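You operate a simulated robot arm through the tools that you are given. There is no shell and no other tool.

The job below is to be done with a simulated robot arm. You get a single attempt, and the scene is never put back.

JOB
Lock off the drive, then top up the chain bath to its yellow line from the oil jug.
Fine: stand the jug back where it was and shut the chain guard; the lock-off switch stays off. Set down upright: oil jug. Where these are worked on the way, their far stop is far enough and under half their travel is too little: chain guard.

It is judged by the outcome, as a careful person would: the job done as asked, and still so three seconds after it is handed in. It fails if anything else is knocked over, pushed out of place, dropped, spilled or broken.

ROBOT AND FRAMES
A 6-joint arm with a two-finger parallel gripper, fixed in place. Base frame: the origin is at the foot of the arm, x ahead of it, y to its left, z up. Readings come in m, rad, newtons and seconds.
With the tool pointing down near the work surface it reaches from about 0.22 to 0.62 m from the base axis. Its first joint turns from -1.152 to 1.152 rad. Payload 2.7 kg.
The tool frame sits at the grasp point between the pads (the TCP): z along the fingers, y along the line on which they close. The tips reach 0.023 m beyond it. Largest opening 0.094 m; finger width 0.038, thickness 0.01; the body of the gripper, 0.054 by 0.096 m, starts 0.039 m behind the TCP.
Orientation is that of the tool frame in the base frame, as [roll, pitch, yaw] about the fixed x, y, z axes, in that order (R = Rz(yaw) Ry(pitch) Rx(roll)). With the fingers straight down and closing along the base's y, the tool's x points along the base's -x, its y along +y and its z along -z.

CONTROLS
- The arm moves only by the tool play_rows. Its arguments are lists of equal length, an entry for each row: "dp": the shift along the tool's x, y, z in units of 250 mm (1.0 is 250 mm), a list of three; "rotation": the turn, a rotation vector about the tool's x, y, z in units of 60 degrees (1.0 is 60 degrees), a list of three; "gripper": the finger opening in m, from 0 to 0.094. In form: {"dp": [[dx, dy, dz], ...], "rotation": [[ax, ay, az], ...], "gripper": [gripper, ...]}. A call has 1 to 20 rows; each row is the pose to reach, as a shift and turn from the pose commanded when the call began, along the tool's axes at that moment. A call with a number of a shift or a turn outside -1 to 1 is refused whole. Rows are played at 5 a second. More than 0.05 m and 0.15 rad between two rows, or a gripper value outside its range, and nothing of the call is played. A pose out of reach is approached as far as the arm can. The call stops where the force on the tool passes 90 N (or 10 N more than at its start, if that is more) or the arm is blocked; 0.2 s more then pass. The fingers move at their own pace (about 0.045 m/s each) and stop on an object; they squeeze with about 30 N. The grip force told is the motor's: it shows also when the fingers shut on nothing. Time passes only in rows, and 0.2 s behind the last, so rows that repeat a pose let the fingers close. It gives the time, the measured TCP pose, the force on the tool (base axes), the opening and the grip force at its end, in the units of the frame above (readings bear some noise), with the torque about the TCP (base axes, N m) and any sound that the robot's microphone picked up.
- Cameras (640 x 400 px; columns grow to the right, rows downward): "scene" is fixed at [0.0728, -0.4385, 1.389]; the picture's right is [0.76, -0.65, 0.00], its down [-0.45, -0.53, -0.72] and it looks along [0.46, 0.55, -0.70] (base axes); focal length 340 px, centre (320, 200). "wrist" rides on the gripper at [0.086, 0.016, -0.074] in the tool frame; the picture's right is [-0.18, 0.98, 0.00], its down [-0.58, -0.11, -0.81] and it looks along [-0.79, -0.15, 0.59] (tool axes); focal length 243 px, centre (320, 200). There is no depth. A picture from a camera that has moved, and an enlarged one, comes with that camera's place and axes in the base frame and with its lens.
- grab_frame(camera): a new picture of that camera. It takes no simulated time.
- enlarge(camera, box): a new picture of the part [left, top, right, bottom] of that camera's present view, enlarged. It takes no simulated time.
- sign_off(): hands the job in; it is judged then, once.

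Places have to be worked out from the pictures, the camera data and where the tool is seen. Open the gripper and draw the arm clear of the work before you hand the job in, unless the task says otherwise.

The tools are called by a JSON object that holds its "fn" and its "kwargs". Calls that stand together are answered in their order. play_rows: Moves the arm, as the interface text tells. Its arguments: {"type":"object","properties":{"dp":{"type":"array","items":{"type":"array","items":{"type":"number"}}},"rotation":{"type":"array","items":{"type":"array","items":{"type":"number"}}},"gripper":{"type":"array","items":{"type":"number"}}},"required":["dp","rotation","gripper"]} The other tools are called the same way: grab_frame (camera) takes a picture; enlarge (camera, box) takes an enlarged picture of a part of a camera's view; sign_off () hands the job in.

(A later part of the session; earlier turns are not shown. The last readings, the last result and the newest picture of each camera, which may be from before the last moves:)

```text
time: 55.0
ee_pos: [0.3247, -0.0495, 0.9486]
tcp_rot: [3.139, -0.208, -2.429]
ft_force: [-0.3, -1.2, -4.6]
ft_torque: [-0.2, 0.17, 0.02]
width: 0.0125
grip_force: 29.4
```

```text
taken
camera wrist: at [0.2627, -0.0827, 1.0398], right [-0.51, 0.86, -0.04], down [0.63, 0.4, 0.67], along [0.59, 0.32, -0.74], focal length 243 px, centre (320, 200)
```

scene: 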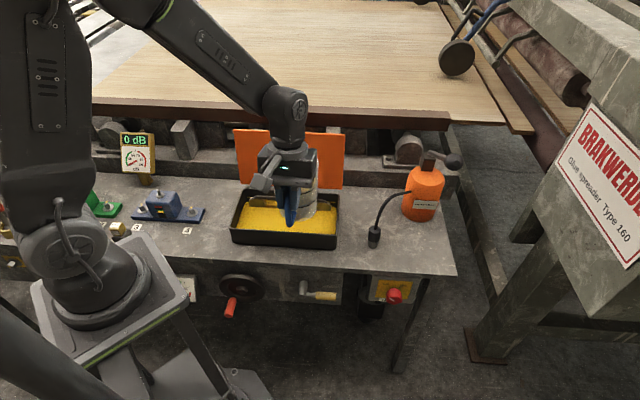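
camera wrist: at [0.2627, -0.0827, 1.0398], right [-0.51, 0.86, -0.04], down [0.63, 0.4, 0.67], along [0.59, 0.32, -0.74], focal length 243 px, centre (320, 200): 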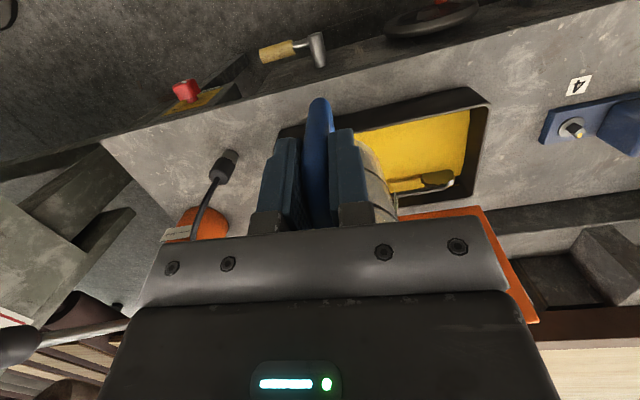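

{"fn": "enlarge", "kwargs": {"camera": "scene", "box": [220, 120, 364, 260]}}

{"fn": "enlarge", "kwargs": {"camera": "wrist", "box": [260, 80, 500, 240]}}

```text
2.86 times, centred on (292, 190) of scene
camera zoom: at [0.0728, -0.4385, 1.389], right [0.76, -0.65, 0.0], down [-0.45, -0.53, -0.72], along [0.46, 0.55, -0.7], focal length 970 px, centre (400, 229)
```

zoom: 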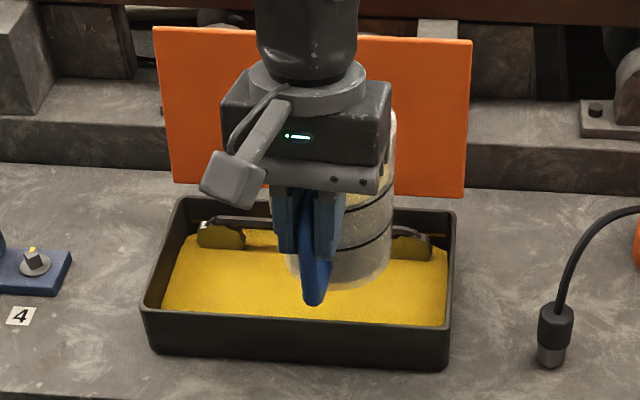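

```text
2.50 times, centred on (380, 160) of wrist
camera zoom: at [0.2627, -0.0827, 1.0398], right [-0.51, 0.86, -0.04], down [0.63, 0.4, 0.67], along [0.59, 0.32, -0.74], focal length 606 px, centre (170, 300)
```

zoom: 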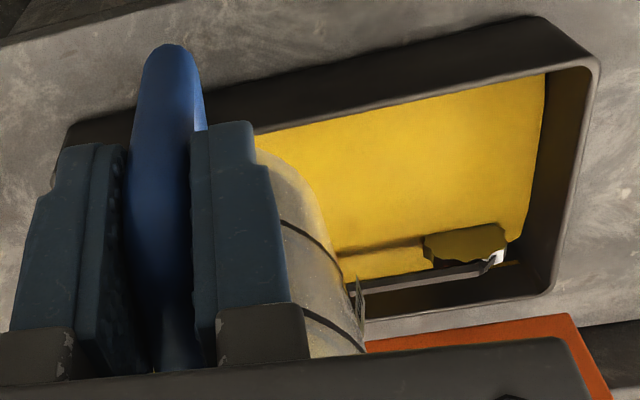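

The jug is over the bath's front. To keep wrist angles comfortable while tipping, I turn the jug about 45° to the left (spout toward the bath's rear-left) with the spout over the bath's middle.

{"fn": "play_rows", "kwargs": {"dp": [[-0.027, -0.03, 0.001], [-0.058, -0.064, 0.002], [-0.09, -0.099, 0.004], [-0.122, -0.134, 0.005], [-0.153, -0.168, 0.006], [-0.184, -0.203, 0.008], [-0.207, -0.228, 0.009], [-0.219, -0.241, 0.009]], "rotation": [[0.0195, 0, -0.0917], [0.039, 0, -0.1834], [0.0585, 0, -0.2751], [0.078, 0, -0.3668], [0.0975, 0, -0.4585], [0.117, 0, -0.5502], [0.1365, 0, -0.6419], [0.156, 0, -0.7336]], "gripper": [0, 0, 0, 0, 0, 0, 0, 0]}}

{"fn": "grab_frame", "kwargs": {"camera": "scene"}}

{"fn": "enlarge", "kwargs": {"camera": "scene", "box": [220, 120, 364, 260]}}

{"fn": "grab_frame", "kwargs": {"camera": "wrist"}}

```text
time: 56.8
ee_pos: [0.4061, -0.0607, 0.9369]
tcp_rot: [3.141, -0.207, -1.64]
ft_force: [0.3, 0.5, -4.4]
ft_torque: [-0.26, 0.03, 0.04]
width: 0.0126
grip_force: 29.6
```

```text
taken
```

scene: 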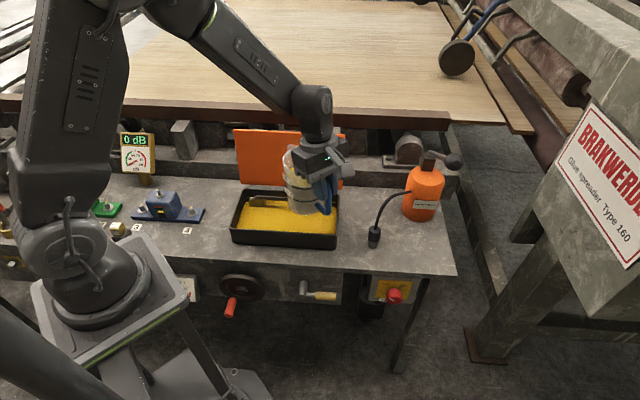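

```text
2.86 times, centred on (292, 190) of scene
camera zoom: at [0.0728, -0.4385, 1.389], right [0.76, -0.65, 0.0], down [-0.45, -0.53, -0.72], along [0.46, 0.55, -0.7], focal length 970 px, centre (400, 229)
```

zoom: 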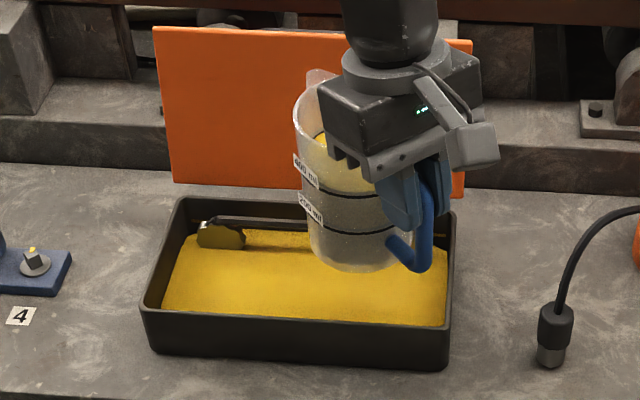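

```text
taken
camera wrist: at [0.385, -0.1286, 1.0261], right [-0.97, 0.25, -0.04], down [0.16, 0.73, 0.67], along [0.19, 0.64, -0.74], focal length 243 px, centre (320, 200)
```

wrist: 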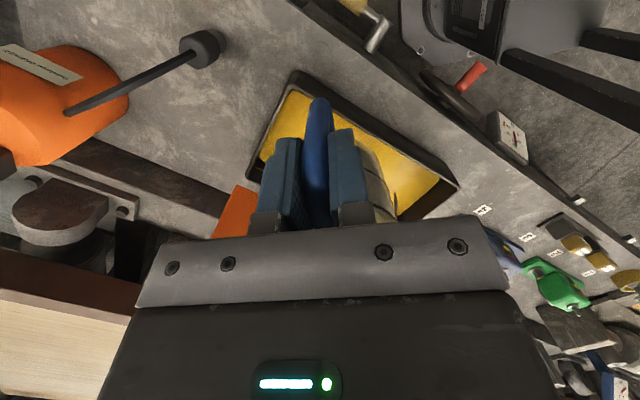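

The scene camera now sees the jug, its marks and the bath's left rear corner well. I zoom in to gauge jug level and the line before tipping.

{"fn": "enlarge", "kwargs": {"camera": "scene", "box": [284, 140, 348, 220]}}

{"fn": "enlarge", "kwargs": {"camera": "scene", "box": [245, 185, 285, 210]}}

```text
5.00 times, centred on (316, 180) of scene
camera zoom: at [0.0728, -0.4385, 1.389], right [0.76, -0.65, 0.0], down [-0.45, -0.53, -0.72], along [0.46, 0.55, -0.7], focal length 1698 px, centre (340, 300)
```

zoom: 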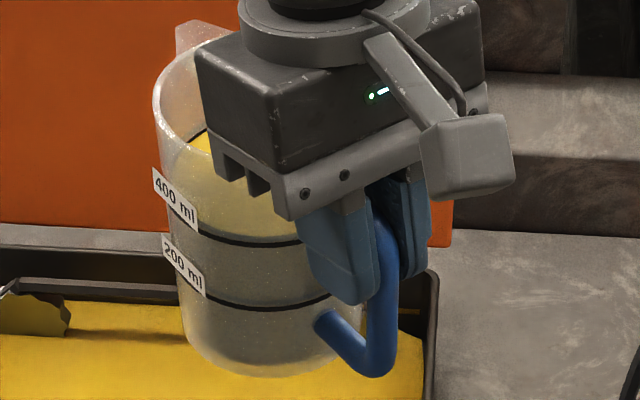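

```text
16.00 times, centred on (265, 198) of scene
camera zoom: at [0.0728, -0.4385, 1.389], right [0.76, -0.65, 0.0], down [-0.45, -0.53, -0.72], along [0.46, 0.55, -0.7], focal length 5434 px, centre (1200, 240)
```

zoom: 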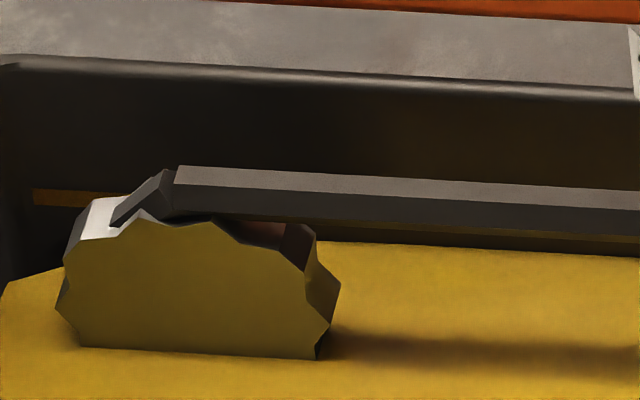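

The oil in the jug stands right at the 400 ml ring. I tip the jug to 30° (not yet pouring) while positioning the spout over the bath interior.

{"fn": "play_rows", "kwargs": {"dp": [[0.006, 0.014, -0.009], [0.011, 0.029, -0.019], [0.017, 0.043, -0.028], [0.022, 0.057, -0.037], [0.028, 0.071, -0.046], [0.033, 0.086, -0.056], [0.039, 0.1, -0.065]], "rotation": [[0, 0.071, 0], [0, 0.143, 0], [0, 0.214, 0], [0, 0.286, 0], [0, 0.357, 0], [0, 0.429, 0], [0, 0.5, 0]], "gripper": [0, 0, 0, 0, 0, 0, 0]}}

{"fn": "enlarge", "kwargs": {"camera": "scene", "box": [220, 110, 364, 250]}}

{"fn": "grab_frame", "kwargs": {"camera": "wrist"}}

```text
time: 58.4
ee_pos: [0.3797, -0.0647, 0.9537]
tcp_rot: [3.14, -0.732, -1.641]
ft_force: [0.6, 0.3, -4.9]
ft_torque: [-0.12, 0.06, -0.01]
width: 0.013
grip_force: 30.3
```

```text
2.86 times, centred on (292, 180) of scene
camera zoom: at [0.0728, -0.4385, 1.389], right [0.76, -0.65, 0.0], down [-0.45, -0.53, -0.72], along [0.46, 0.55, -0.7], focal length 970 px, centre (400, 257)
```

zoom: 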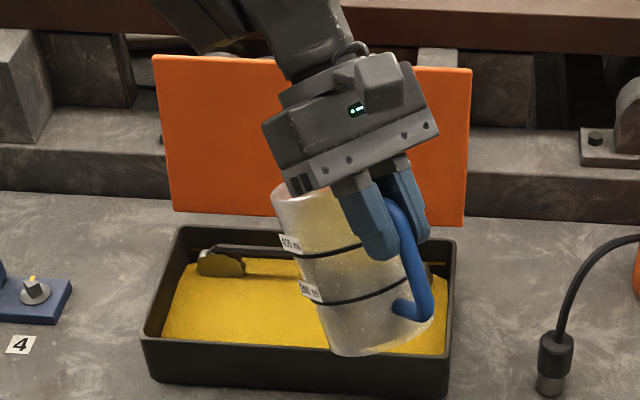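

```text
taken
camera wrist: at [0.3632, -0.0782, 1.0662], right [-0.97, 0.21, -0.12], down [0.18, 0.96, 0.21], along [0.16, 0.18, -0.97], focal length 243 px, centre (320, 200)
```

wrist: 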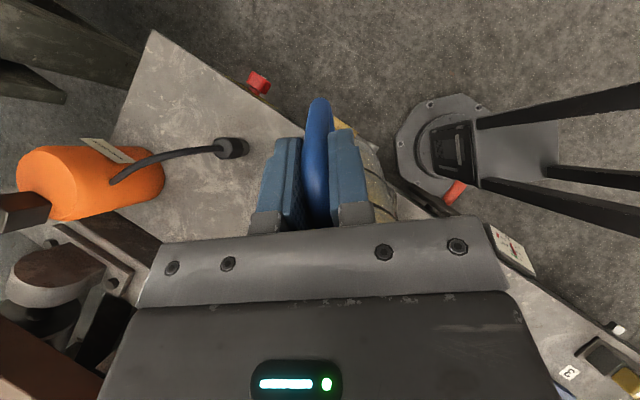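

Holding well at 30°, spout over the bath. I tip on to 40° keeping the lip in place, then check.

{"fn": "play_rows", "kwargs": {"dp": [[-0.01, 0, -0.009], [-0.019, 0, -0.017], [-0.029, 0, -0.026], [-0.029, 0, -0.026]], "rotation": [[0, 0.056, 0], [0, 0.111, 0], [0, 0.167, 0], [0, 0.167, 0]], "gripper": [0, 0, 0, 0]}}

{"fn": "enlarge", "kwargs": {"camera": "scene", "box": [220, 110, 364, 250]}}

{"fn": "enlarge", "kwargs": {"camera": "scene", "box": [245, 185, 285, 210]}}

```text
time: 59.4
ee_pos: [0.3807, -0.0546, 0.9553]
tcp_rot: [3.14, -0.908, -1.642]
ft_force: [0.1, -0.1, -3.6]
ft_torque: [-0.05, 0.01, 0.01]
width: 0.0126
grip_force: 29.8
```

```text
2.86 times, centred on (292, 180) of scene
camera zoom: at [0.0728, -0.4385, 1.389], right [0.76, -0.65, 0.0], down [-0.45, -0.53, -0.72], along [0.46, 0.55, -0.7], focal length 970 px, centre (400, 257)
```

zoom: 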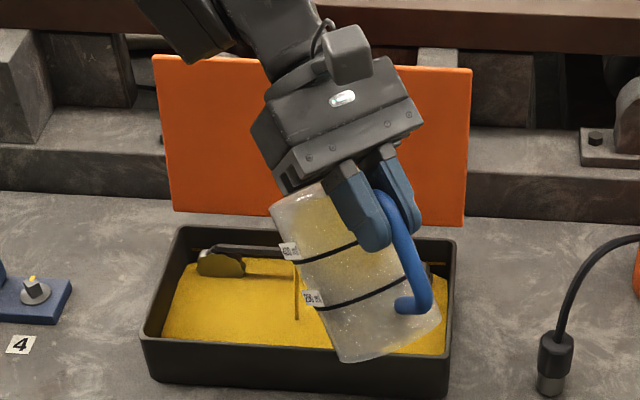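

```text
16.00 times, centred on (265, 198) of scene
camera zoom: at [0.0728, -0.4385, 1.389], right [0.76, -0.65, 0.0], down [-0.45, -0.53, -0.72], along [0.46, 0.55, -0.7], focal length 5434 px, centre (1200, 240)
```

zoom: 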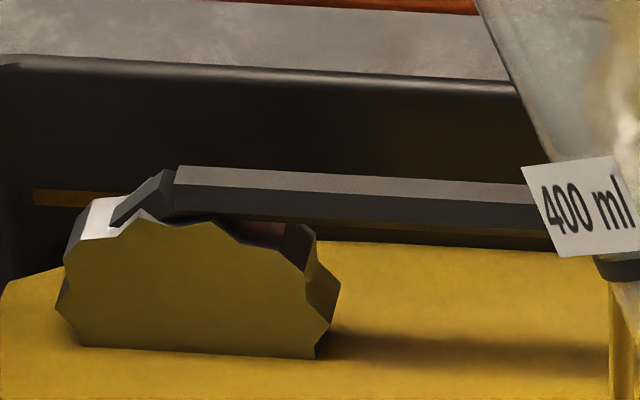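

Oil has begun to flow from the spout as a thin stream landing inside the bath. I hold here for a second and watch the level.

{"fn": "play_rows", "kwargs": {"dp": [[0, 0, 0], [0, 0, 0], [0, 0, 0], [0, 0, 0], [0, 0, 0]], "rotation": [[0, 0, 0], [0, 0, 0], [0, 0, 0], [0, 0, 0], [0, 0, 0]], "gripper": [0, 0, 0, 0, 0]}}

{"fn": "enlarge", "kwargs": {"camera": "scene", "box": [245, 180, 325, 250]}}

{"fn": "enlarge", "kwargs": {"camera": "scene", "box": [245, 185, 285, 210]}}

```text
time: 60.6
ee_pos: [0.3812, -0.0547, 0.9545]
tcp_rot: [3.14, -0.906, -1.64]
ft_force: [0.0, 0.7, -4.0]
ft_torque: [-0.05, 0.0, 0.01]
width: 0.0127
grip_force: 30.0
```

```text
5.71 times, centred on (285, 215) of scene
camera zoom: at [0.0728, -0.4385, 1.389], right [0.76, -0.65, 0.0], down [-0.45, -0.53, -0.72], along [0.46, 0.55, -0.7], focal length 1941 px, centre (520, 114)
```

zoom: 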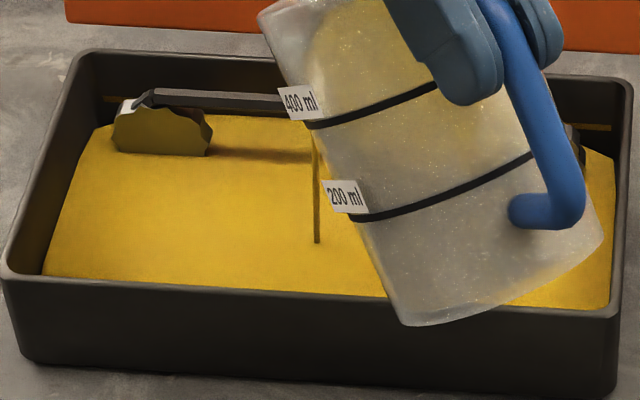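

```text
16.00 times, centred on (265, 198) of scene
camera zoom: at [0.0728, -0.4385, 1.389], right [0.76, -0.65, 0.0], down [-0.45, -0.53, -0.72], along [0.46, 0.55, -0.7], focal length 5434 px, centre (1200, 240)
```

zoom: 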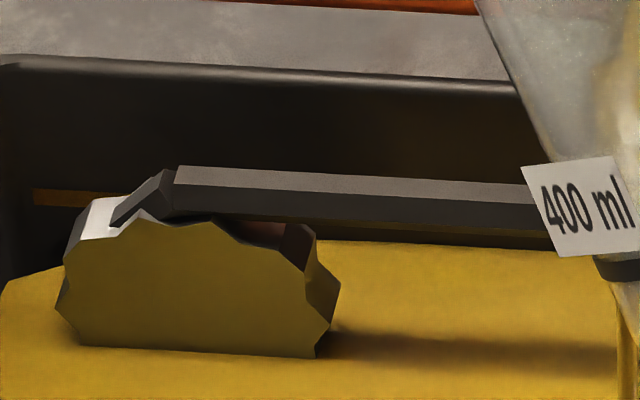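

Flow at 40° is just a trickle. I tip to 46° and hold briefly.

{"fn": "play_rows", "kwargs": {"dp": [[-0.006, 0, -0.008], [-0.012, 0, -0.016], [-0.0185, 0, -0.0236], [-0.0185, 0, -0.0236], [-0.0185, 0, -0.0236]], "rotation": [[0, 0.033, 0], [0, 0.067, 0], [0, 0.1, 0], [0, 0.1, 0], [0, 0.1, 0]], "gripper": [0, 0, 0, 0, 0]}}

{"fn": "enlarge", "kwargs": {"camera": "scene", "box": [245, 170, 325, 250]}}

{"fn": "enlarge", "kwargs": {"camera": "scene", "box": [245, 185, 285, 210]}}

```text
time: 61.8
ee_pos: [0.3806, -0.0485, 0.9556]
tcp_rot: [3.137, -1.011, -1.641]
ft_force: [-0.9, -0.9, -3.9]
ft_torque: [-0.06, 0.0, -0.01]
width: 0.0124
grip_force: 30.3
```

```text
5.00 times, centred on (285, 210) of scene
camera zoom: at [0.0728, -0.4385, 1.389], right [0.76, -0.65, 0.0], down [-0.45, -0.53, -0.72], along [0.46, 0.55, -0.7], focal length 1698 px, centre (495, 150)
```

zoom: 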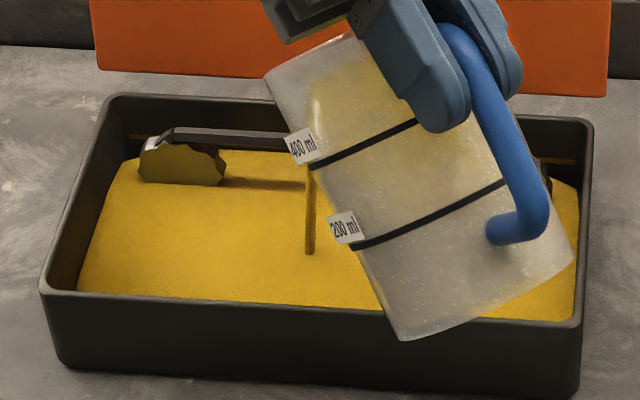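

```text
16.00 times, centred on (265, 198) of scene
camera zoom: at [0.0728, -0.4385, 1.389], right [0.76, -0.65, 0.0], down [-0.45, -0.53, -0.72], along [0.46, 0.55, -0.7], focal length 5434 px, centre (1200, 240)
```

zoom: 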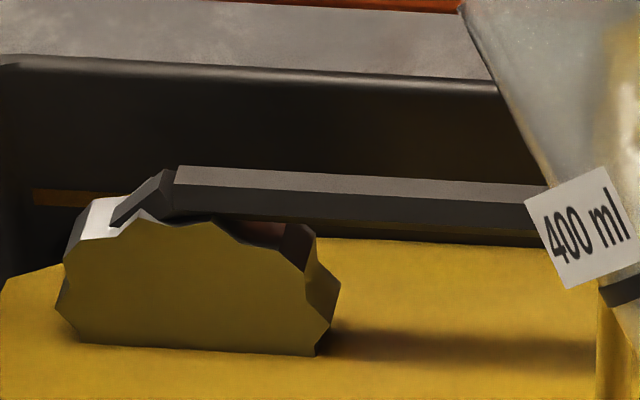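

Good stream, still slow; level has risen slightly. I tip a further 5° to 51° and hold.

{"fn": "play_rows", "kwargs": {"dp": [[-0.006, 0, -0.011], [-0.012, 0, -0.022], [-0.012, 0, -0.022], [-0.012, 0, -0.022], [-0.012, 0, -0.022]], "rotation": [[0, 0.042, 0], [0, 0.083, 0], [0, 0.083, 0], [0, 0.083, 0], [0, 0.083, 0]], "gripper": [0, 0, 0, 0, 0]}}

{"fn": "enlarge", "kwargs": {"camera": "scene", "box": [245, 170, 325, 250]}}

{"fn": "enlarge", "kwargs": {"camera": "scene", "box": [245, 185, 285, 210]}}

```text
time: 63.0
ee_pos: [0.3813, -0.0416, 0.9533]
tcp_rot: [3.138, -1.098, -1.639]
ft_force: [0.4, 0.9, -3.0]
ft_torque: [-0.01, -0.02, -0.02]
width: 0.0126
grip_force: 30.0
```

```text
5.00 times, centred on (285, 210) of scene
camera zoom: at [0.0728, -0.4385, 1.389], right [0.76, -0.65, 0.0], down [-0.45, -0.53, -0.72], along [0.46, 0.55, -0.7], focal length 1698 px, centre (495, 150)
```

zoom: 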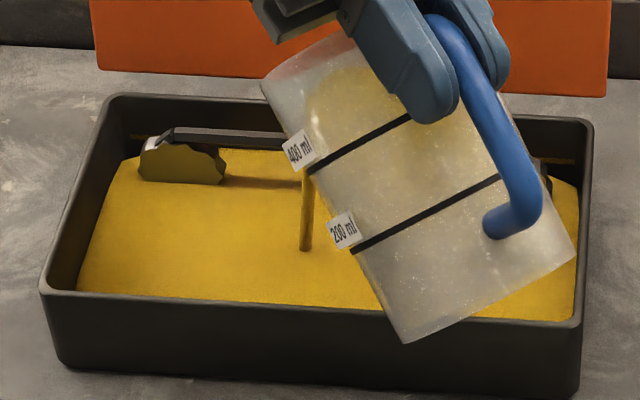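

```text
16.00 times, centred on (265, 198) of scene
camera zoom: at [0.0728, -0.4385, 1.389], right [0.76, -0.65, 0.0], down [-0.45, -0.53, -0.72], along [0.46, 0.55, -0.7], focal length 5434 px, centre (1200, 240)
```

zoom: 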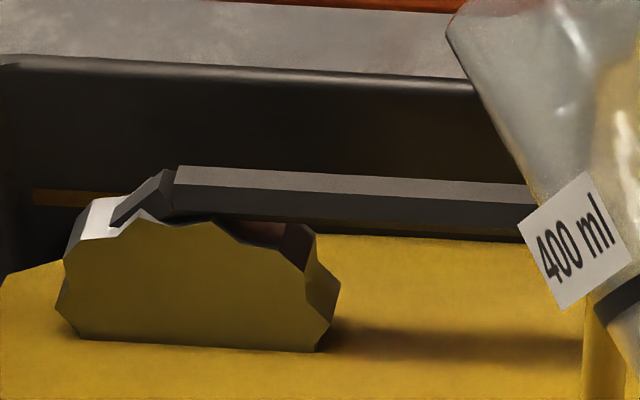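

Rise is about a quarter of what's needed. I tip to 56° and hold about a second.

{"fn": "play_rows", "kwargs": {"dp": [[-0.007, 0, -0.014], [-0.0145, 0, -0.0285], [-0.0145, 0, -0.0285], [-0.0145, 0, -0.0285], [-0.0145, 0, -0.0285]], "rotation": [[0, 0.042, 0], [0, 0.083, 0], [0, 0.083, 0], [0, 0.083, 0], [0, 0.083, 0]], "gripper": [0, 0, 0, 0, 0]}}

{"fn": "enlarge", "kwargs": {"camera": "scene", "box": [245, 170, 325, 250]}}

{"fn": "enlarge", "kwargs": {"camera": "scene", "box": [245, 185, 285, 210]}}

```text
time: 64.2
ee_pos: [0.3825, -0.0341, 0.9545]
tcp_rot: [3.138, -1.185, -1.637]
ft_force: [-0.8, 0.5, -3.2]
ft_torque: [0.03, 0.0, -0.02]
width: 0.0125
grip_force: 29.7
```

```text
5.00 times, centred on (285, 210) of scene
camera zoom: at [0.0728, -0.4385, 1.389], right [0.76, -0.65, 0.0], down [-0.45, -0.53, -0.72], along [0.46, 0.55, -0.7], focal length 1698 px, centre (495, 150)
```

zoom: 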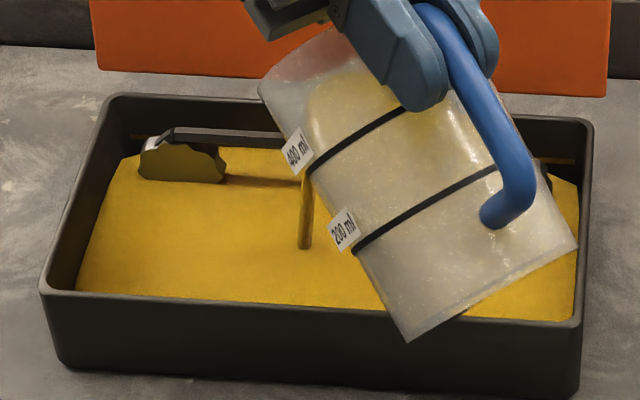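

```text
16.00 times, centred on (265, 198) of scene
camera zoom: at [0.0728, -0.4385, 1.389], right [0.76, -0.65, 0.0], down [-0.45, -0.53, -0.72], along [0.46, 0.55, -0.7], focal length 5434 px, centre (1200, 240)
```

zoom: 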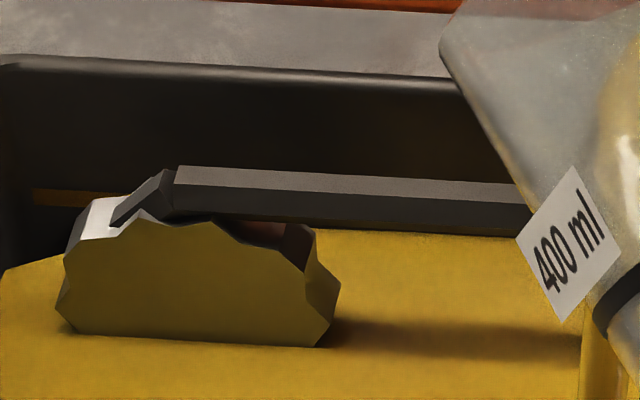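

The oil edge has come up to about the lower edge of the yellow line (≈14 of ~24 zoom-px). I hold a little longer at this tilt in short steps.

{"fn": "play_rows", "kwargs": {"dp": [[0, 0, 0], [0, 0, 0]], "rotation": [[0, 0, 0], [0, 0, 0]], "gripper": [0, 0]}}

{"fn": "enlarge", "kwargs": {"camera": "scene", "box": [245, 185, 285, 210]}}

{"fn": "enlarge", "kwargs": {"camera": "scene", "box": [310, 190, 350, 215]}}

```text
time: 64.8
ee_pos: [0.3821, -0.0345, 0.9551]
tcp_rot: [3.139, -1.185, -1.64]
ft_force: [0.2, 0.8, -3.6]
ft_torque: [0.0, 0.01, 0.01]
width: 0.0127
grip_force: 30.3
```

```text
16.00 times, centred on (265, 198) of scene
camera zoom: at [0.0728, -0.4385, 1.389], right [0.76, -0.65, 0.0], down [-0.45, -0.53, -0.72], along [0.46, 0.55, -0.7], focal length 5434 px, centre (1200, 240)
```

zoom: 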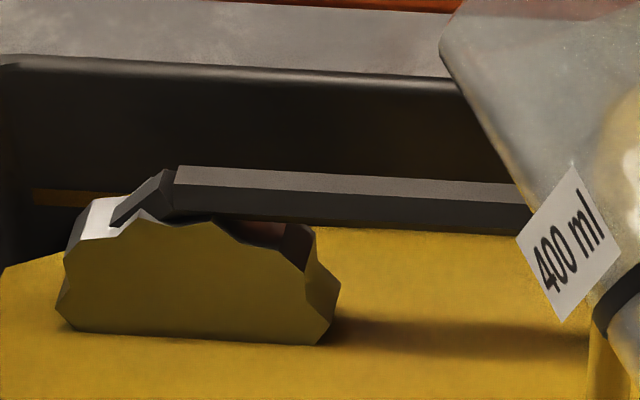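

```text
16.00 times, centred on (330, 202) of scene
camera zoom: at [0.0728, -0.4385, 1.389], right [0.76, -0.65, 0.0], down [-0.45, -0.53, -0.72], along [0.46, 0.55, -0.7], focal length 5434 px, centre (160, 160)
```

zoom: 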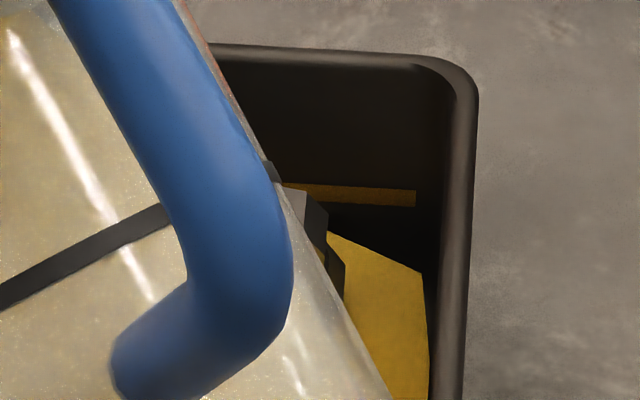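

The level has risen about half of what's needed. I tip a bit more (60°) and continue in short steps.

{"fn": "play_rows", "kwargs": {"dp": [[-0.01, 0, -0.025], [-0.01, 0, -0.025], [-0.01, 0, -0.025]], "rotation": [[0, 0.067, 0], [0, 0.067, 0], [0, 0.067, 0]], "gripper": [0, 0, 0]}}

{"fn": "enlarge", "kwargs": {"camera": "scene", "box": [245, 185, 285, 210]}}

{"fn": "enlarge", "kwargs": {"camera": "scene", "box": [245, 170, 325, 250]}}

```text
time: 65.6
ee_pos: [0.3825, -0.0272, 0.9555]
tcp_rot: [3.137, -1.256, -1.637]
ft_force: [-0.1, -0.4, -2.6]
ft_torque: [0.0, -0.02, 0.02]
width: 0.0125
grip_force: 29.9
```

```text
16.00 times, centred on (265, 198) of scene
camera zoom: at [0.0728, -0.4385, 1.389], right [0.76, -0.65, 0.0], down [-0.45, -0.53, -0.72], along [0.46, 0.55, -0.7], focal length 5434 px, centre (1200, 240)
```

zoom: 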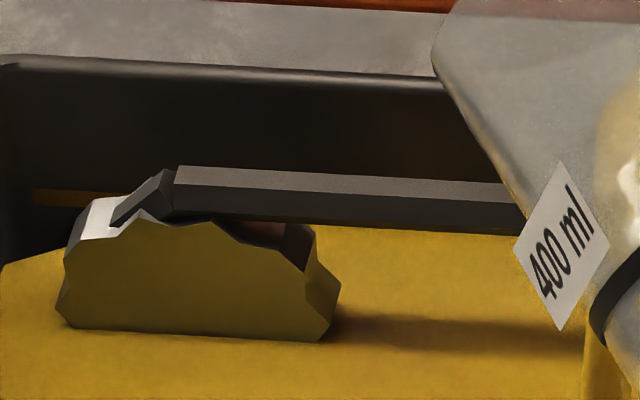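

```text
5.00 times, centred on (285, 210) of scene
camera zoom: at [0.0728, -0.4385, 1.389], right [0.76, -0.65, 0.0], down [-0.45, -0.53, -0.72], along [0.46, 0.55, -0.7], focal length 1698 px, centre (495, 150)
```

zoom: 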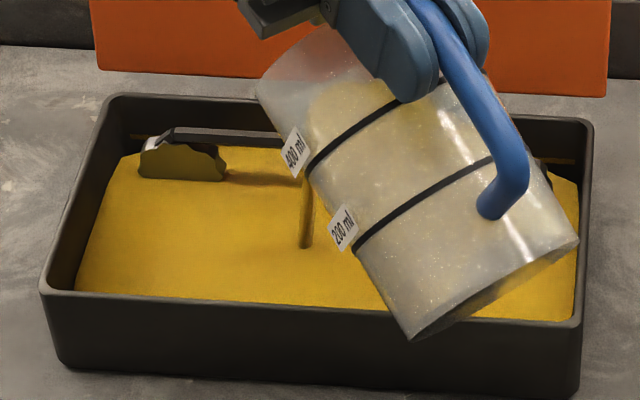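

Oil edge is now at the line's lower edge; roughly 10 zoom-px (≈2.4 mm) to its centre. I tip to 64° for a moment.

{"fn": "play_rows", "kwargs": {"dp": [[-0.009, 0, -0.0274], [-0.009, 0, -0.0274], [-0.009, 0, -0.0274]], "rotation": [[0, 0.067, 0], [0, 0.067, 0], [0, 0.067, 0]], "gripper": [0, 0, 0]}}

{"fn": "enlarge", "kwargs": {"camera": "scene", "box": [245, 185, 285, 210]}}

{"fn": "enlarge", "kwargs": {"camera": "scene", "box": [245, 170, 325, 250]}}

{"fn": "enlarge", "kwargs": {"camera": "scene", "box": [310, 190, 350, 215]}}

```text
time: 66.4
ee_pos: [0.3823, -0.0208, 0.9554]
tcp_rot: [3.137, -1.323, -1.637]
ft_force: [0.4, 0.4, -2.2]
ft_torque: [0.03, 0.01, -0.03]
width: 0.0126
grip_force: 29.7
```

```text
16.00 times, centred on (265, 198) of scene
camera zoom: at [0.0728, -0.4385, 1.389], right [0.76, -0.65, 0.0], down [-0.45, -0.53, -0.72], along [0.46, 0.55, -0.7], focal length 5434 px, centre (1200, 240)
```

zoom: 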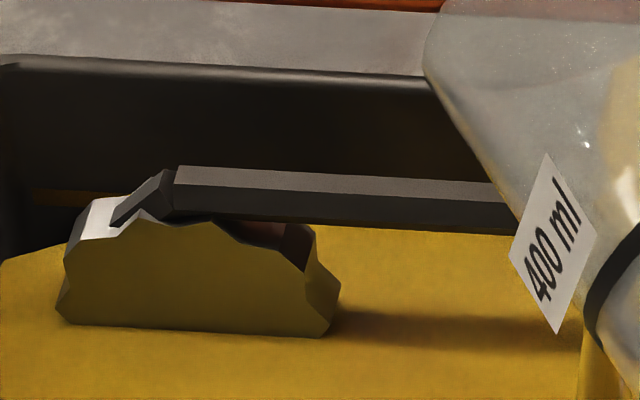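

```text
5.00 times, centred on (285, 210) of scene
camera zoom: at [0.0728, -0.4385, 1.389], right [0.76, -0.65, 0.0], down [-0.45, -0.53, -0.72], along [0.46, 0.55, -0.7], focal length 1698 px, centre (495, 150)
```

zoom: 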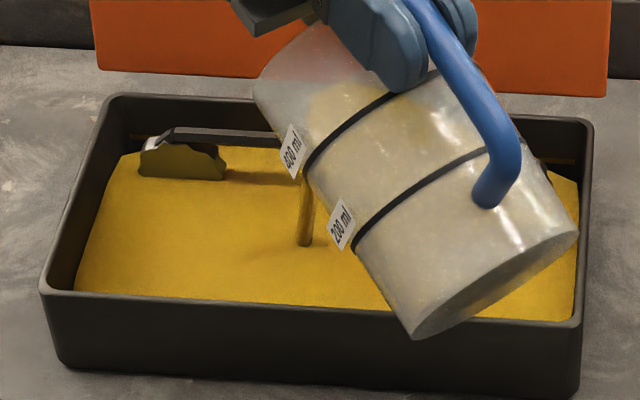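

```text
16.00 times, centred on (330, 202) of scene
camera zoom: at [0.0728, -0.4385, 1.389], right [0.76, -0.65, 0.0], down [-0.45, -0.53, -0.72], along [0.46, 0.55, -0.7], focal length 5434 px, centre (160, 160)
```

zoom: 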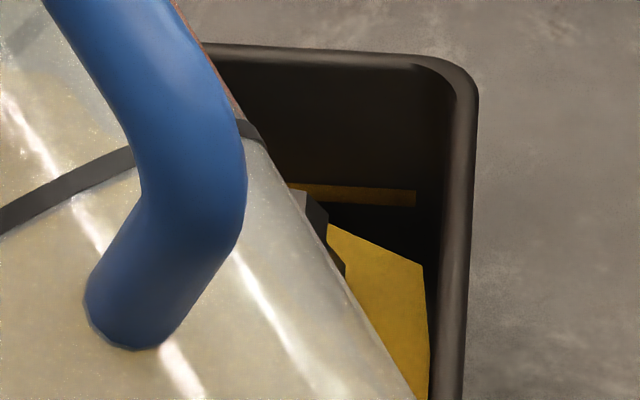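

Close now: by geometry the line's centre is z≈0.734 and the oil about 1.3 mm under it. I let it run one more beat and then tip back to stop the flow and inspect.

{"fn": "play_rows", "kwargs": {"dp": [[0, 0, 0], [0.012, 0, 0.048], [0.024, 0, 0.097], [0.036, 0, 0.145]], "rotation": [[0, 0, 0], [0, -0.139, 0], [0, -0.278, 0], [0, -0.417, 0]], "gripper": [0, 0, 0, 0]}}

{"fn": "enlarge", "kwargs": {"camera": "scene", "box": [245, 185, 285, 210]}}

{"fn": "enlarge", "kwargs": {"camera": "scene", "box": [220, 130, 364, 250]}}

{"fn": "enlarge", "kwargs": {"camera": "scene", "box": [310, 190, 350, 215]}}

```text
time: 67.4
ee_pos: [0.3785, -0.0561, 0.9549]
tcp_rot: [3.141, -0.887, -1.641]
ft_force: [0.4, -0.6, -3.3]
ft_torque: [-0.04, 0.0, 0.02]
width: 0.0126
grip_force: 30.4
```

```text
16.00 times, centred on (265, 198) of scene
camera zoom: at [0.0728, -0.4385, 1.389], right [0.76, -0.65, 0.0], down [-0.45, -0.53, -0.72], along [0.46, 0.55, -0.7], focal length 5434 px, centre (1200, 240)
```

zoom: 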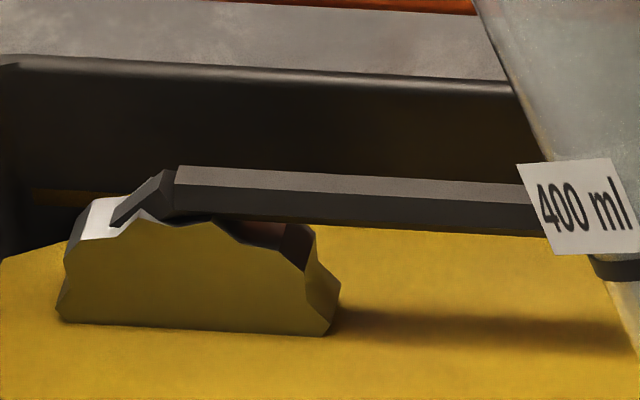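

```text
3.33 times, centred on (292, 190) of scene
camera zoom: at [0.0728, -0.4385, 1.389], right [0.76, -0.65, 0.0], down [-0.45, -0.53, -0.72], along [0.46, 0.55, -0.7], focal length 1132 px, centre (413, 233)
```

zoom: 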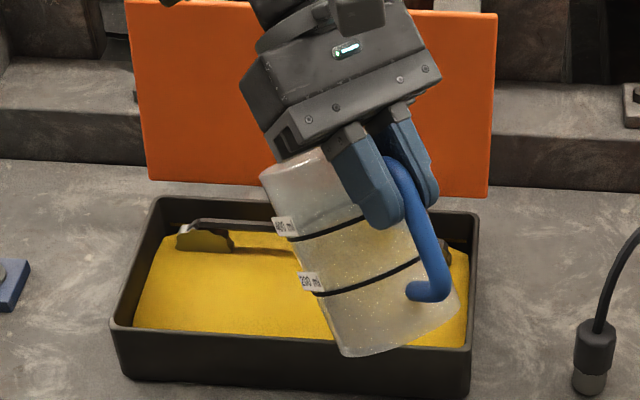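

```text
16.00 times, centred on (330, 202) of scene
camera zoom: at [0.0728, -0.4385, 1.389], right [0.76, -0.65, 0.0], down [-0.45, -0.53, -0.72], along [0.46, 0.55, -0.7], focal length 5434 px, centre (160, 160)
```

zoom: 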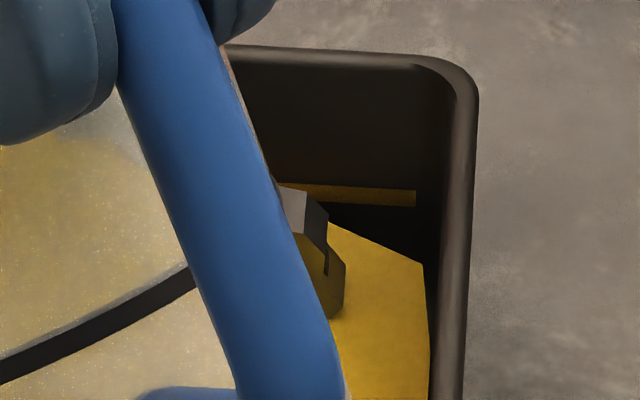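

Flow has stopped cleanly and nothing dripped outside. I bring the jug upright and turn it back so the wrist camera can look down at the line on the rear wall.

{"fn": "play_rows", "kwargs": {"dp": [[0, 0, 0], [0, 0, 0], [0, 0, 0], [0, 0, 0], [0, 0, 0], [0, 0, 0]], "rotation": [[0, -0.108, 0], [0, -0.216, 0], [0, -0.324, 0], [0, -0.431, 0], [0, -0.539, 0], [0, -0.647, 0]], "gripper": [0, 0, 0, 0, 0, 0]}}

{"fn": "enlarge", "kwargs": {"camera": "scene", "box": [220, 130, 364, 250]}}

{"fn": "grab_frame", "kwargs": {"camera": "wrist"}}

```text
time: 68.8
ee_pos: [0.381, -0.0561, 0.9551]
tcp_rot: [3.141, -0.21, -1.644]
ft_force: [0.0, -1.0, -3.1]
ft_torque: [-0.16, 0.03, 0.04]
width: 0.0126
grip_force: 30.2
```

```text
3.33 times, centred on (292, 190) of scene
camera zoom: at [0.0728, -0.4385, 1.389], right [0.76, -0.65, 0.0], down [-0.45, -0.53, -0.72], along [0.46, 0.55, -0.7], focal length 1132 px, centre (413, 233)
```

zoom: 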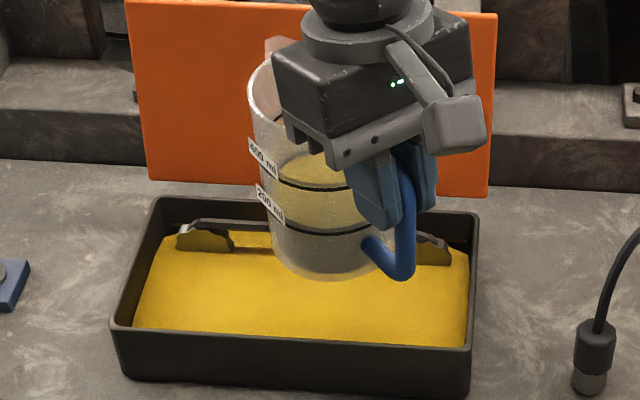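

```text
taken
camera wrist: at [0.3591, -0.125, 1.045], right [-0.97, 0.25, -0.04], down [0.16, 0.73, 0.67], along [0.19, 0.64, -0.74], focal length 243 px, centre (320, 200)
```

wrist: 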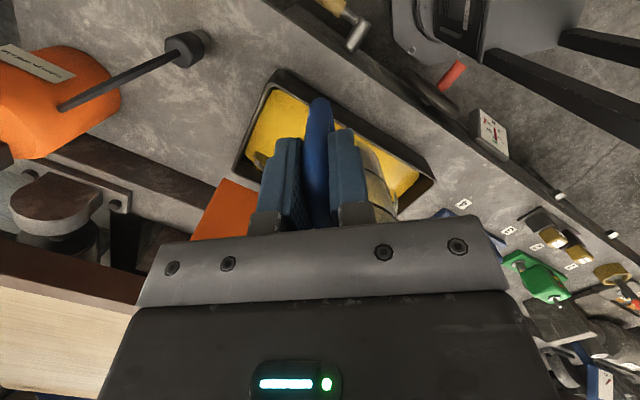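

{"fn": "enlarge", "kwargs": {"camera": "scene", "box": [284, 140, 348, 220]}}

{"fn": "enlarge", "kwargs": {"camera": "wrist", "box": [228, 120, 276, 180]}}

{"fn": "enlarge", "kwargs": {"camera": "scene", "box": [245, 185, 285, 210]}}

{"fn": "enlarge", "kwargs": {"camera": "scene", "box": [310, 190, 350, 215]}}

```text
5.00 times, centred on (316, 180) of scene
camera zoom: at [0.0728, -0.4385, 1.389], right [0.76, -0.65, 0.0], down [-0.45, -0.53, -0.72], along [0.46, 0.55, -0.7], focal length 1698 px, centre (340, 300)
```

zoom: 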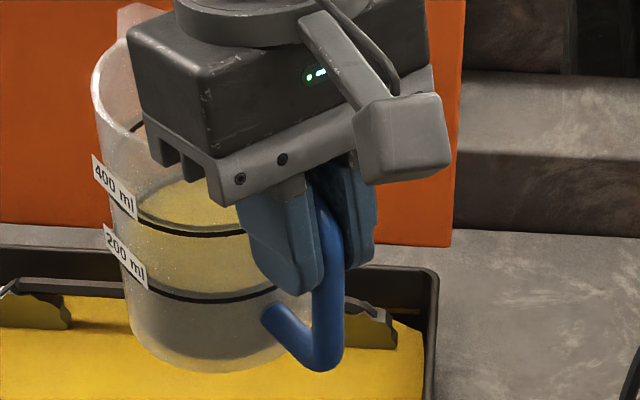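

```text
6.67 times, centred on (252, 150) of wrist
camera zoom: at [0.3591, -0.125, 1.045], right [-0.97, 0.25, -0.04], down [0.16, 0.73, 0.67], along [0.19, 0.64, -0.74], focal length 1618 px, centre (773, 533)
```

zoom: 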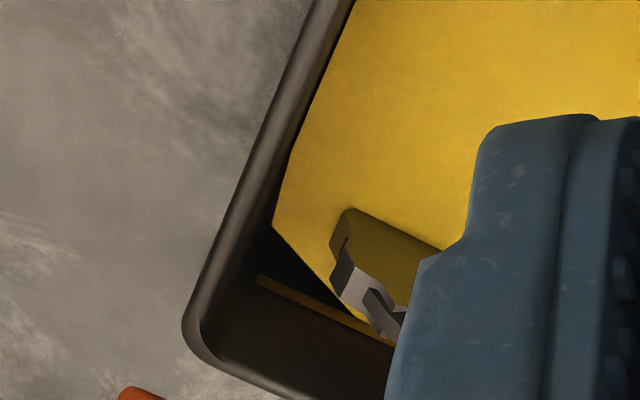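

```text
16.00 times, centred on (265, 198) of scene
camera zoom: at [0.0728, -0.4385, 1.389], right [0.76, -0.65, 0.0], down [-0.45, -0.53, -0.72], along [0.46, 0.55, -0.7], focal length 5434 px, centre (1200, 240)
```

zoom: 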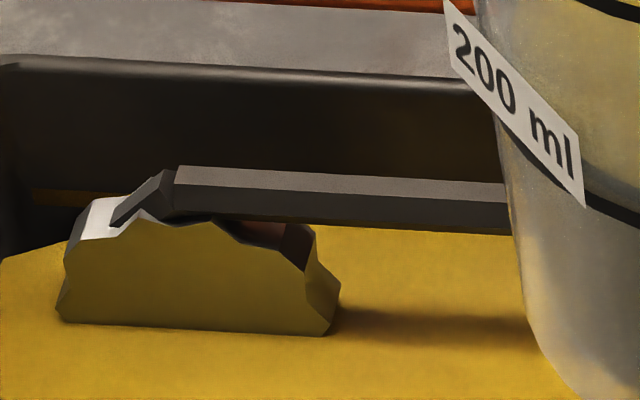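

```text
16.00 times, centred on (330, 202) of scene
camera zoom: at [0.0728, -0.4385, 1.389], right [0.76, -0.65, 0.0], down [-0.45, -0.53, -0.72], along [0.46, 0.55, -0.7], focal length 5434 px, centre (160, 160)
```

zoom: 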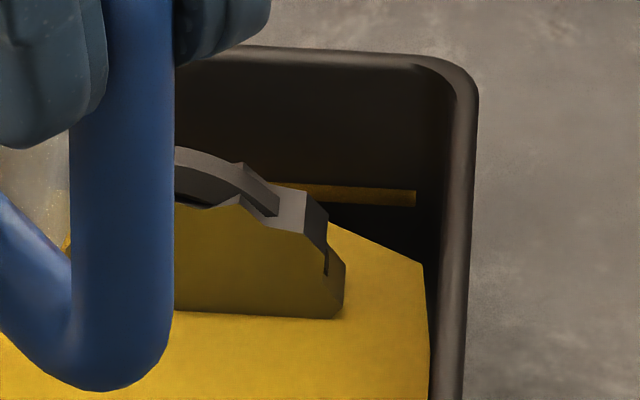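

{"fn": "enlarge", "kwargs": {"camera": "wrist", "box": [244, 152, 276, 172]}}

{"fn": "enlarge", "kwargs": {"camera": "wrist", "box": [400, 170, 440, 220]}}

{"fn": "enlarge", "kwargs": {"camera": "scene", "box": [296, 168, 328, 208]}}

```text
16.00 times, centred on (260, 162) of wrist
camera zoom: at [0.3591, -0.125, 1.045], right [-0.97, 0.25, -0.04], down [0.16, 0.73, 0.67], along [0.19, 0.64, -0.74], focal length 3882 px, centre (1280, 808)
```

zoom: 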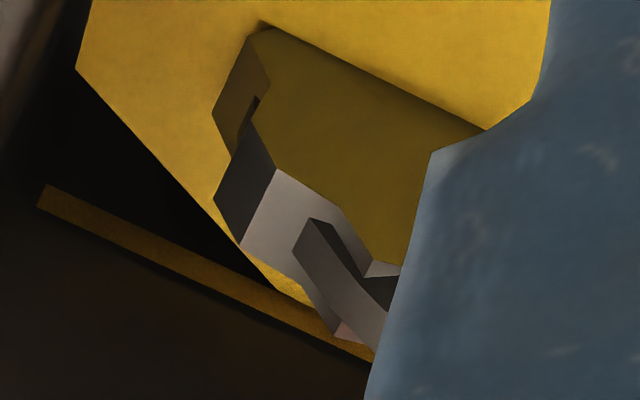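

```text
8.00 times, centred on (420, 195) of wrist
camera zoom: at [0.3591, -0.125, 1.045], right [-0.97, 0.25, -0.04], down [0.16, 0.73, 0.67], along [0.19, 0.64, -0.74], focal length 1941 px, centre (-480, 240)
```

zoom: 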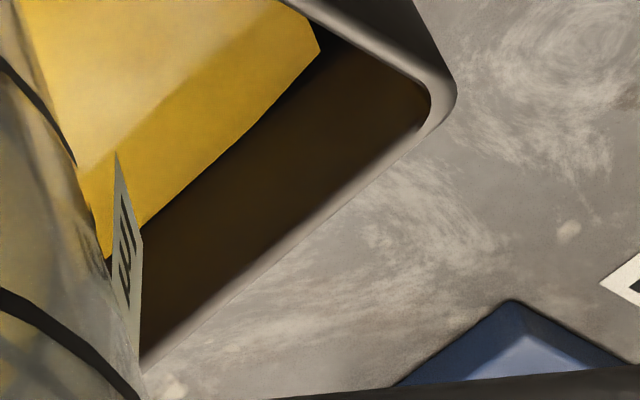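

```text
10.00 times, centred on (312, 188) of scene
camera zoom: at [0.0728, -0.4385, 1.389], right [0.76, -0.65, 0.0], down [-0.45, -0.53, -0.72], along [0.46, 0.55, -0.7], focal length 3396 px, centre (400, 320)
```

zoom: 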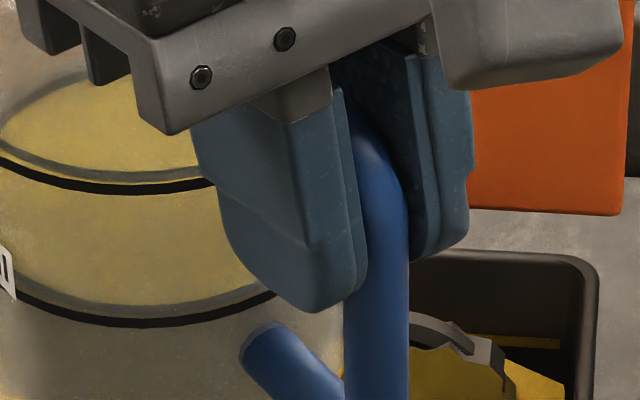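

The oil is just onto the lower part of the yellow line (about 1.1 mm under its centre) and ~205–210 ml remains in the jug. A small top-up of ~35 ml will bring it to the line, so I tip again the same way.

{"fn": "play_rows", "kwargs": {"dp": [[0, 0, 0], [0, 0, 0], [0, 0, 0], [0, 0, 0], [0, 0, 0], [0, 0, 0]], "rotation": [[0, 0.111, 0], [0, 0.222, 0], [0, 0.333, 0], [0, 0.444, 0], [0, 0.556, 0], [0, 0.667, 0]], "gripper": [0, 0, 0, 0, 0, 0]}}

{"fn": "play_rows", "kwargs": {"dp": [[-0.018, 0, -0.023], [-0.036, 0, -0.046], [-0.054, 0, -0.069], [-0.072, 0, -0.092]], "rotation": [[0, 0.083, 0], [0, 0.167, 0], [0, 0.25, 0], [0, 0.333, 0]], "gripper": [0, 0, 0, 0]}}

{"fn": "enlarge", "kwargs": {"camera": "scene", "box": [245, 170, 325, 250]}}

{"fn": "enlarge", "kwargs": {"camera": "scene", "box": [310, 190, 350, 215]}}

```text
time: 70.2
ee_pos: [0.3801, -0.0569, 0.9548]
tcp_rot: [3.14, -0.912, -1.64]
ft_force: [-0.6, -0.6, -2.0]
ft_torque: [-0.04, -0.02, -0.01]
width: 0.0125
grip_force: 29.8
```

```text
time: 71.2
ee_pos: [0.3811, -0.0266, 0.9551]
tcp_rot: [3.14, -1.26, -1.64]
ft_force: [0.1, 1.4, -2.6]
ft_torque: [-0.01, -0.03, -0.01]
width: 0.0126
grip_force: 30.2
```

```text
5.00 times, centred on (285, 210) of scene
camera zoom: at [0.0728, -0.4385, 1.389], right [0.76, -0.65, 0.0], down [-0.45, -0.53, -0.72], along [0.46, 0.55, -0.7], focal length 1698 px, centre (495, 150)
```

zoom: 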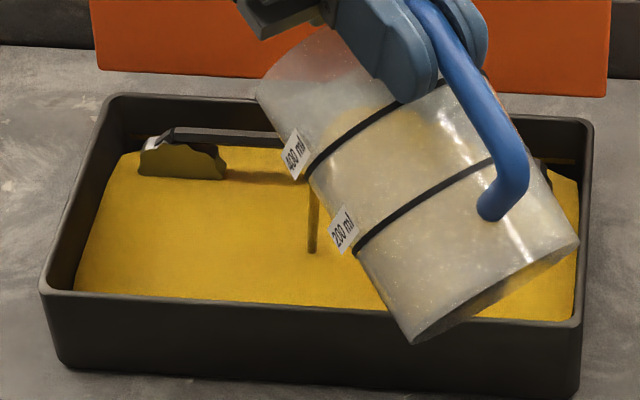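

```text
16.00 times, centred on (330, 202) of scene
camera zoom: at [0.0728, -0.4385, 1.389], right [0.76, -0.65, 0.0], down [-0.45, -0.53, -0.72], along [0.46, 0.55, -0.7], focal length 5434 px, centre (160, 160)
```

zoom: 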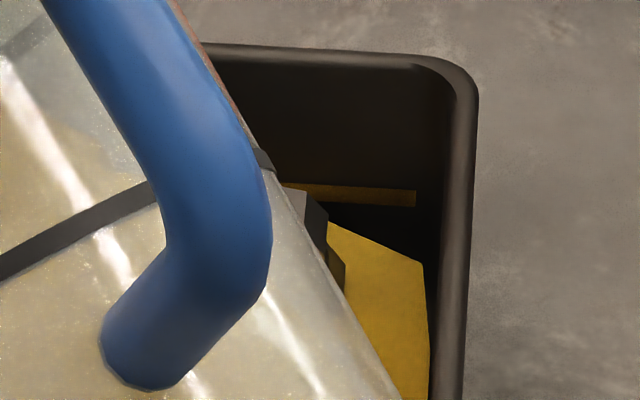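

A gentle stream is running at 60°. I go to 63° for a brief moment and check the level.

{"fn": "play_rows", "kwargs": {"dp": [[-0.007, 0, -0.02], [-0.007, 0, -0.02]], "rotation": [[0, 0.05, 0], [0, 0.05, 0]], "gripper": [0, 0]}}

{"fn": "enlarge", "kwargs": {"camera": "scene", "box": [245, 185, 285, 210]}}

{"fn": "enlarge", "kwargs": {"camera": "scene", "box": [310, 190, 350, 215]}}

```text
time: 71.8
ee_pos: [0.3823, -0.0228, 0.9549]
tcp_rot: [3.137, -1.311, -1.639]
ft_force: [0.2, 0.1, -2.9]
ft_torque: [0.03, 0.01, -0.01]
width: 0.0124
grip_force: 29.9
```

```text
16.00 times, centred on (265, 198) of scene
camera zoom: at [0.0728, -0.4385, 1.389], right [0.76, -0.65, 0.0], down [-0.45, -0.53, -0.72], along [0.46, 0.55, -0.7], focal length 5434 px, centre (1200, 240)
```

zoom: 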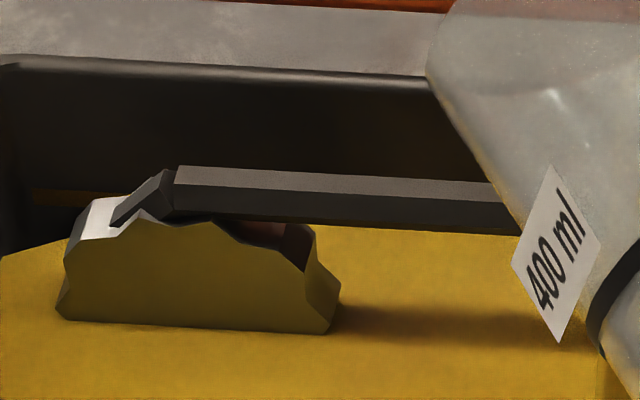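

```text
16.00 times, centred on (330, 202) of scene
camera zoom: at [0.0728, -0.4385, 1.389], right [0.76, -0.65, 0.0], down [-0.45, -0.53, -0.72], along [0.46, 0.55, -0.7], focal length 5434 px, centre (160, 160)
```

zoom: 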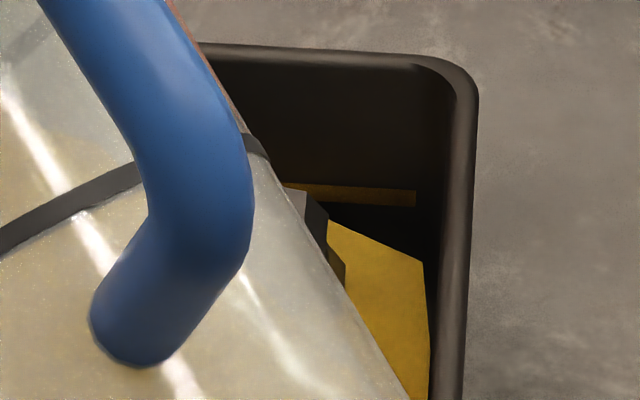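

{"fn": "play_rows", "kwargs": {"dp": [[0, 0, 0], [0, 0, 0]], "rotation": [[0, 0.017, 0], [0, 0.017, 0]], "gripper": [0, 0]}}

{"fn": "enlarge", "kwargs": {"camera": "scene", "box": [245, 185, 285, 210]}}

{"fn": "enlarge", "kwargs": {"camera": "scene", "box": [310, 190, 350, 215]}}

```text
time: 72.4
ee_pos: [0.3834, -0.0219, 0.9555]
tcp_rot: [3.135, -1.329, -1.636]
ft_force: [-0.4, 1.2, -2.7]
ft_torque: [0.03, 0.03, 0.01]
width: 0.0125
grip_force: 29.7
```

```text
16.00 times, centred on (265, 198) of scene
camera zoom: at [0.0728, -0.4385, 1.389], right [0.76, -0.65, 0.0], down [-0.45, -0.53, -0.72], along [0.46, 0.55, -0.7], focal length 5434 px, centre (1200, 240)
```

zoom: 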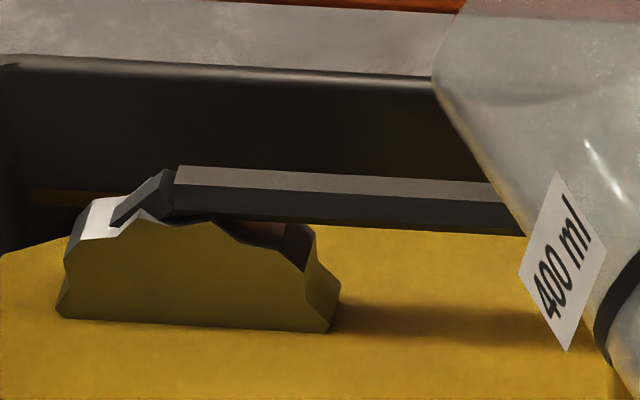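

```text
16.00 times, centred on (330, 202) of scene
camera zoom: at [0.0728, -0.4385, 1.389], right [0.76, -0.65, 0.0], down [-0.45, -0.53, -0.72], along [0.46, 0.55, -0.7], focal length 5434 px, centre (160, 160)
```

zoom: 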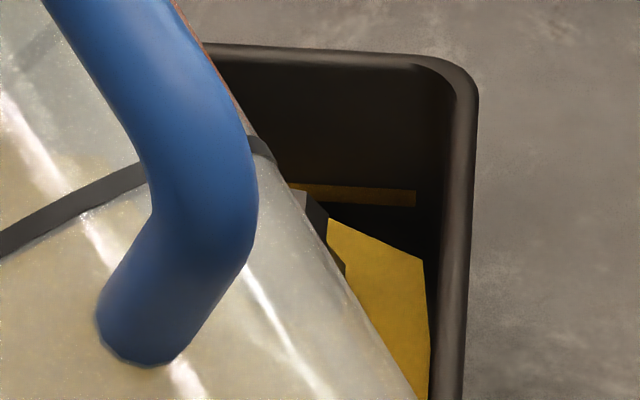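

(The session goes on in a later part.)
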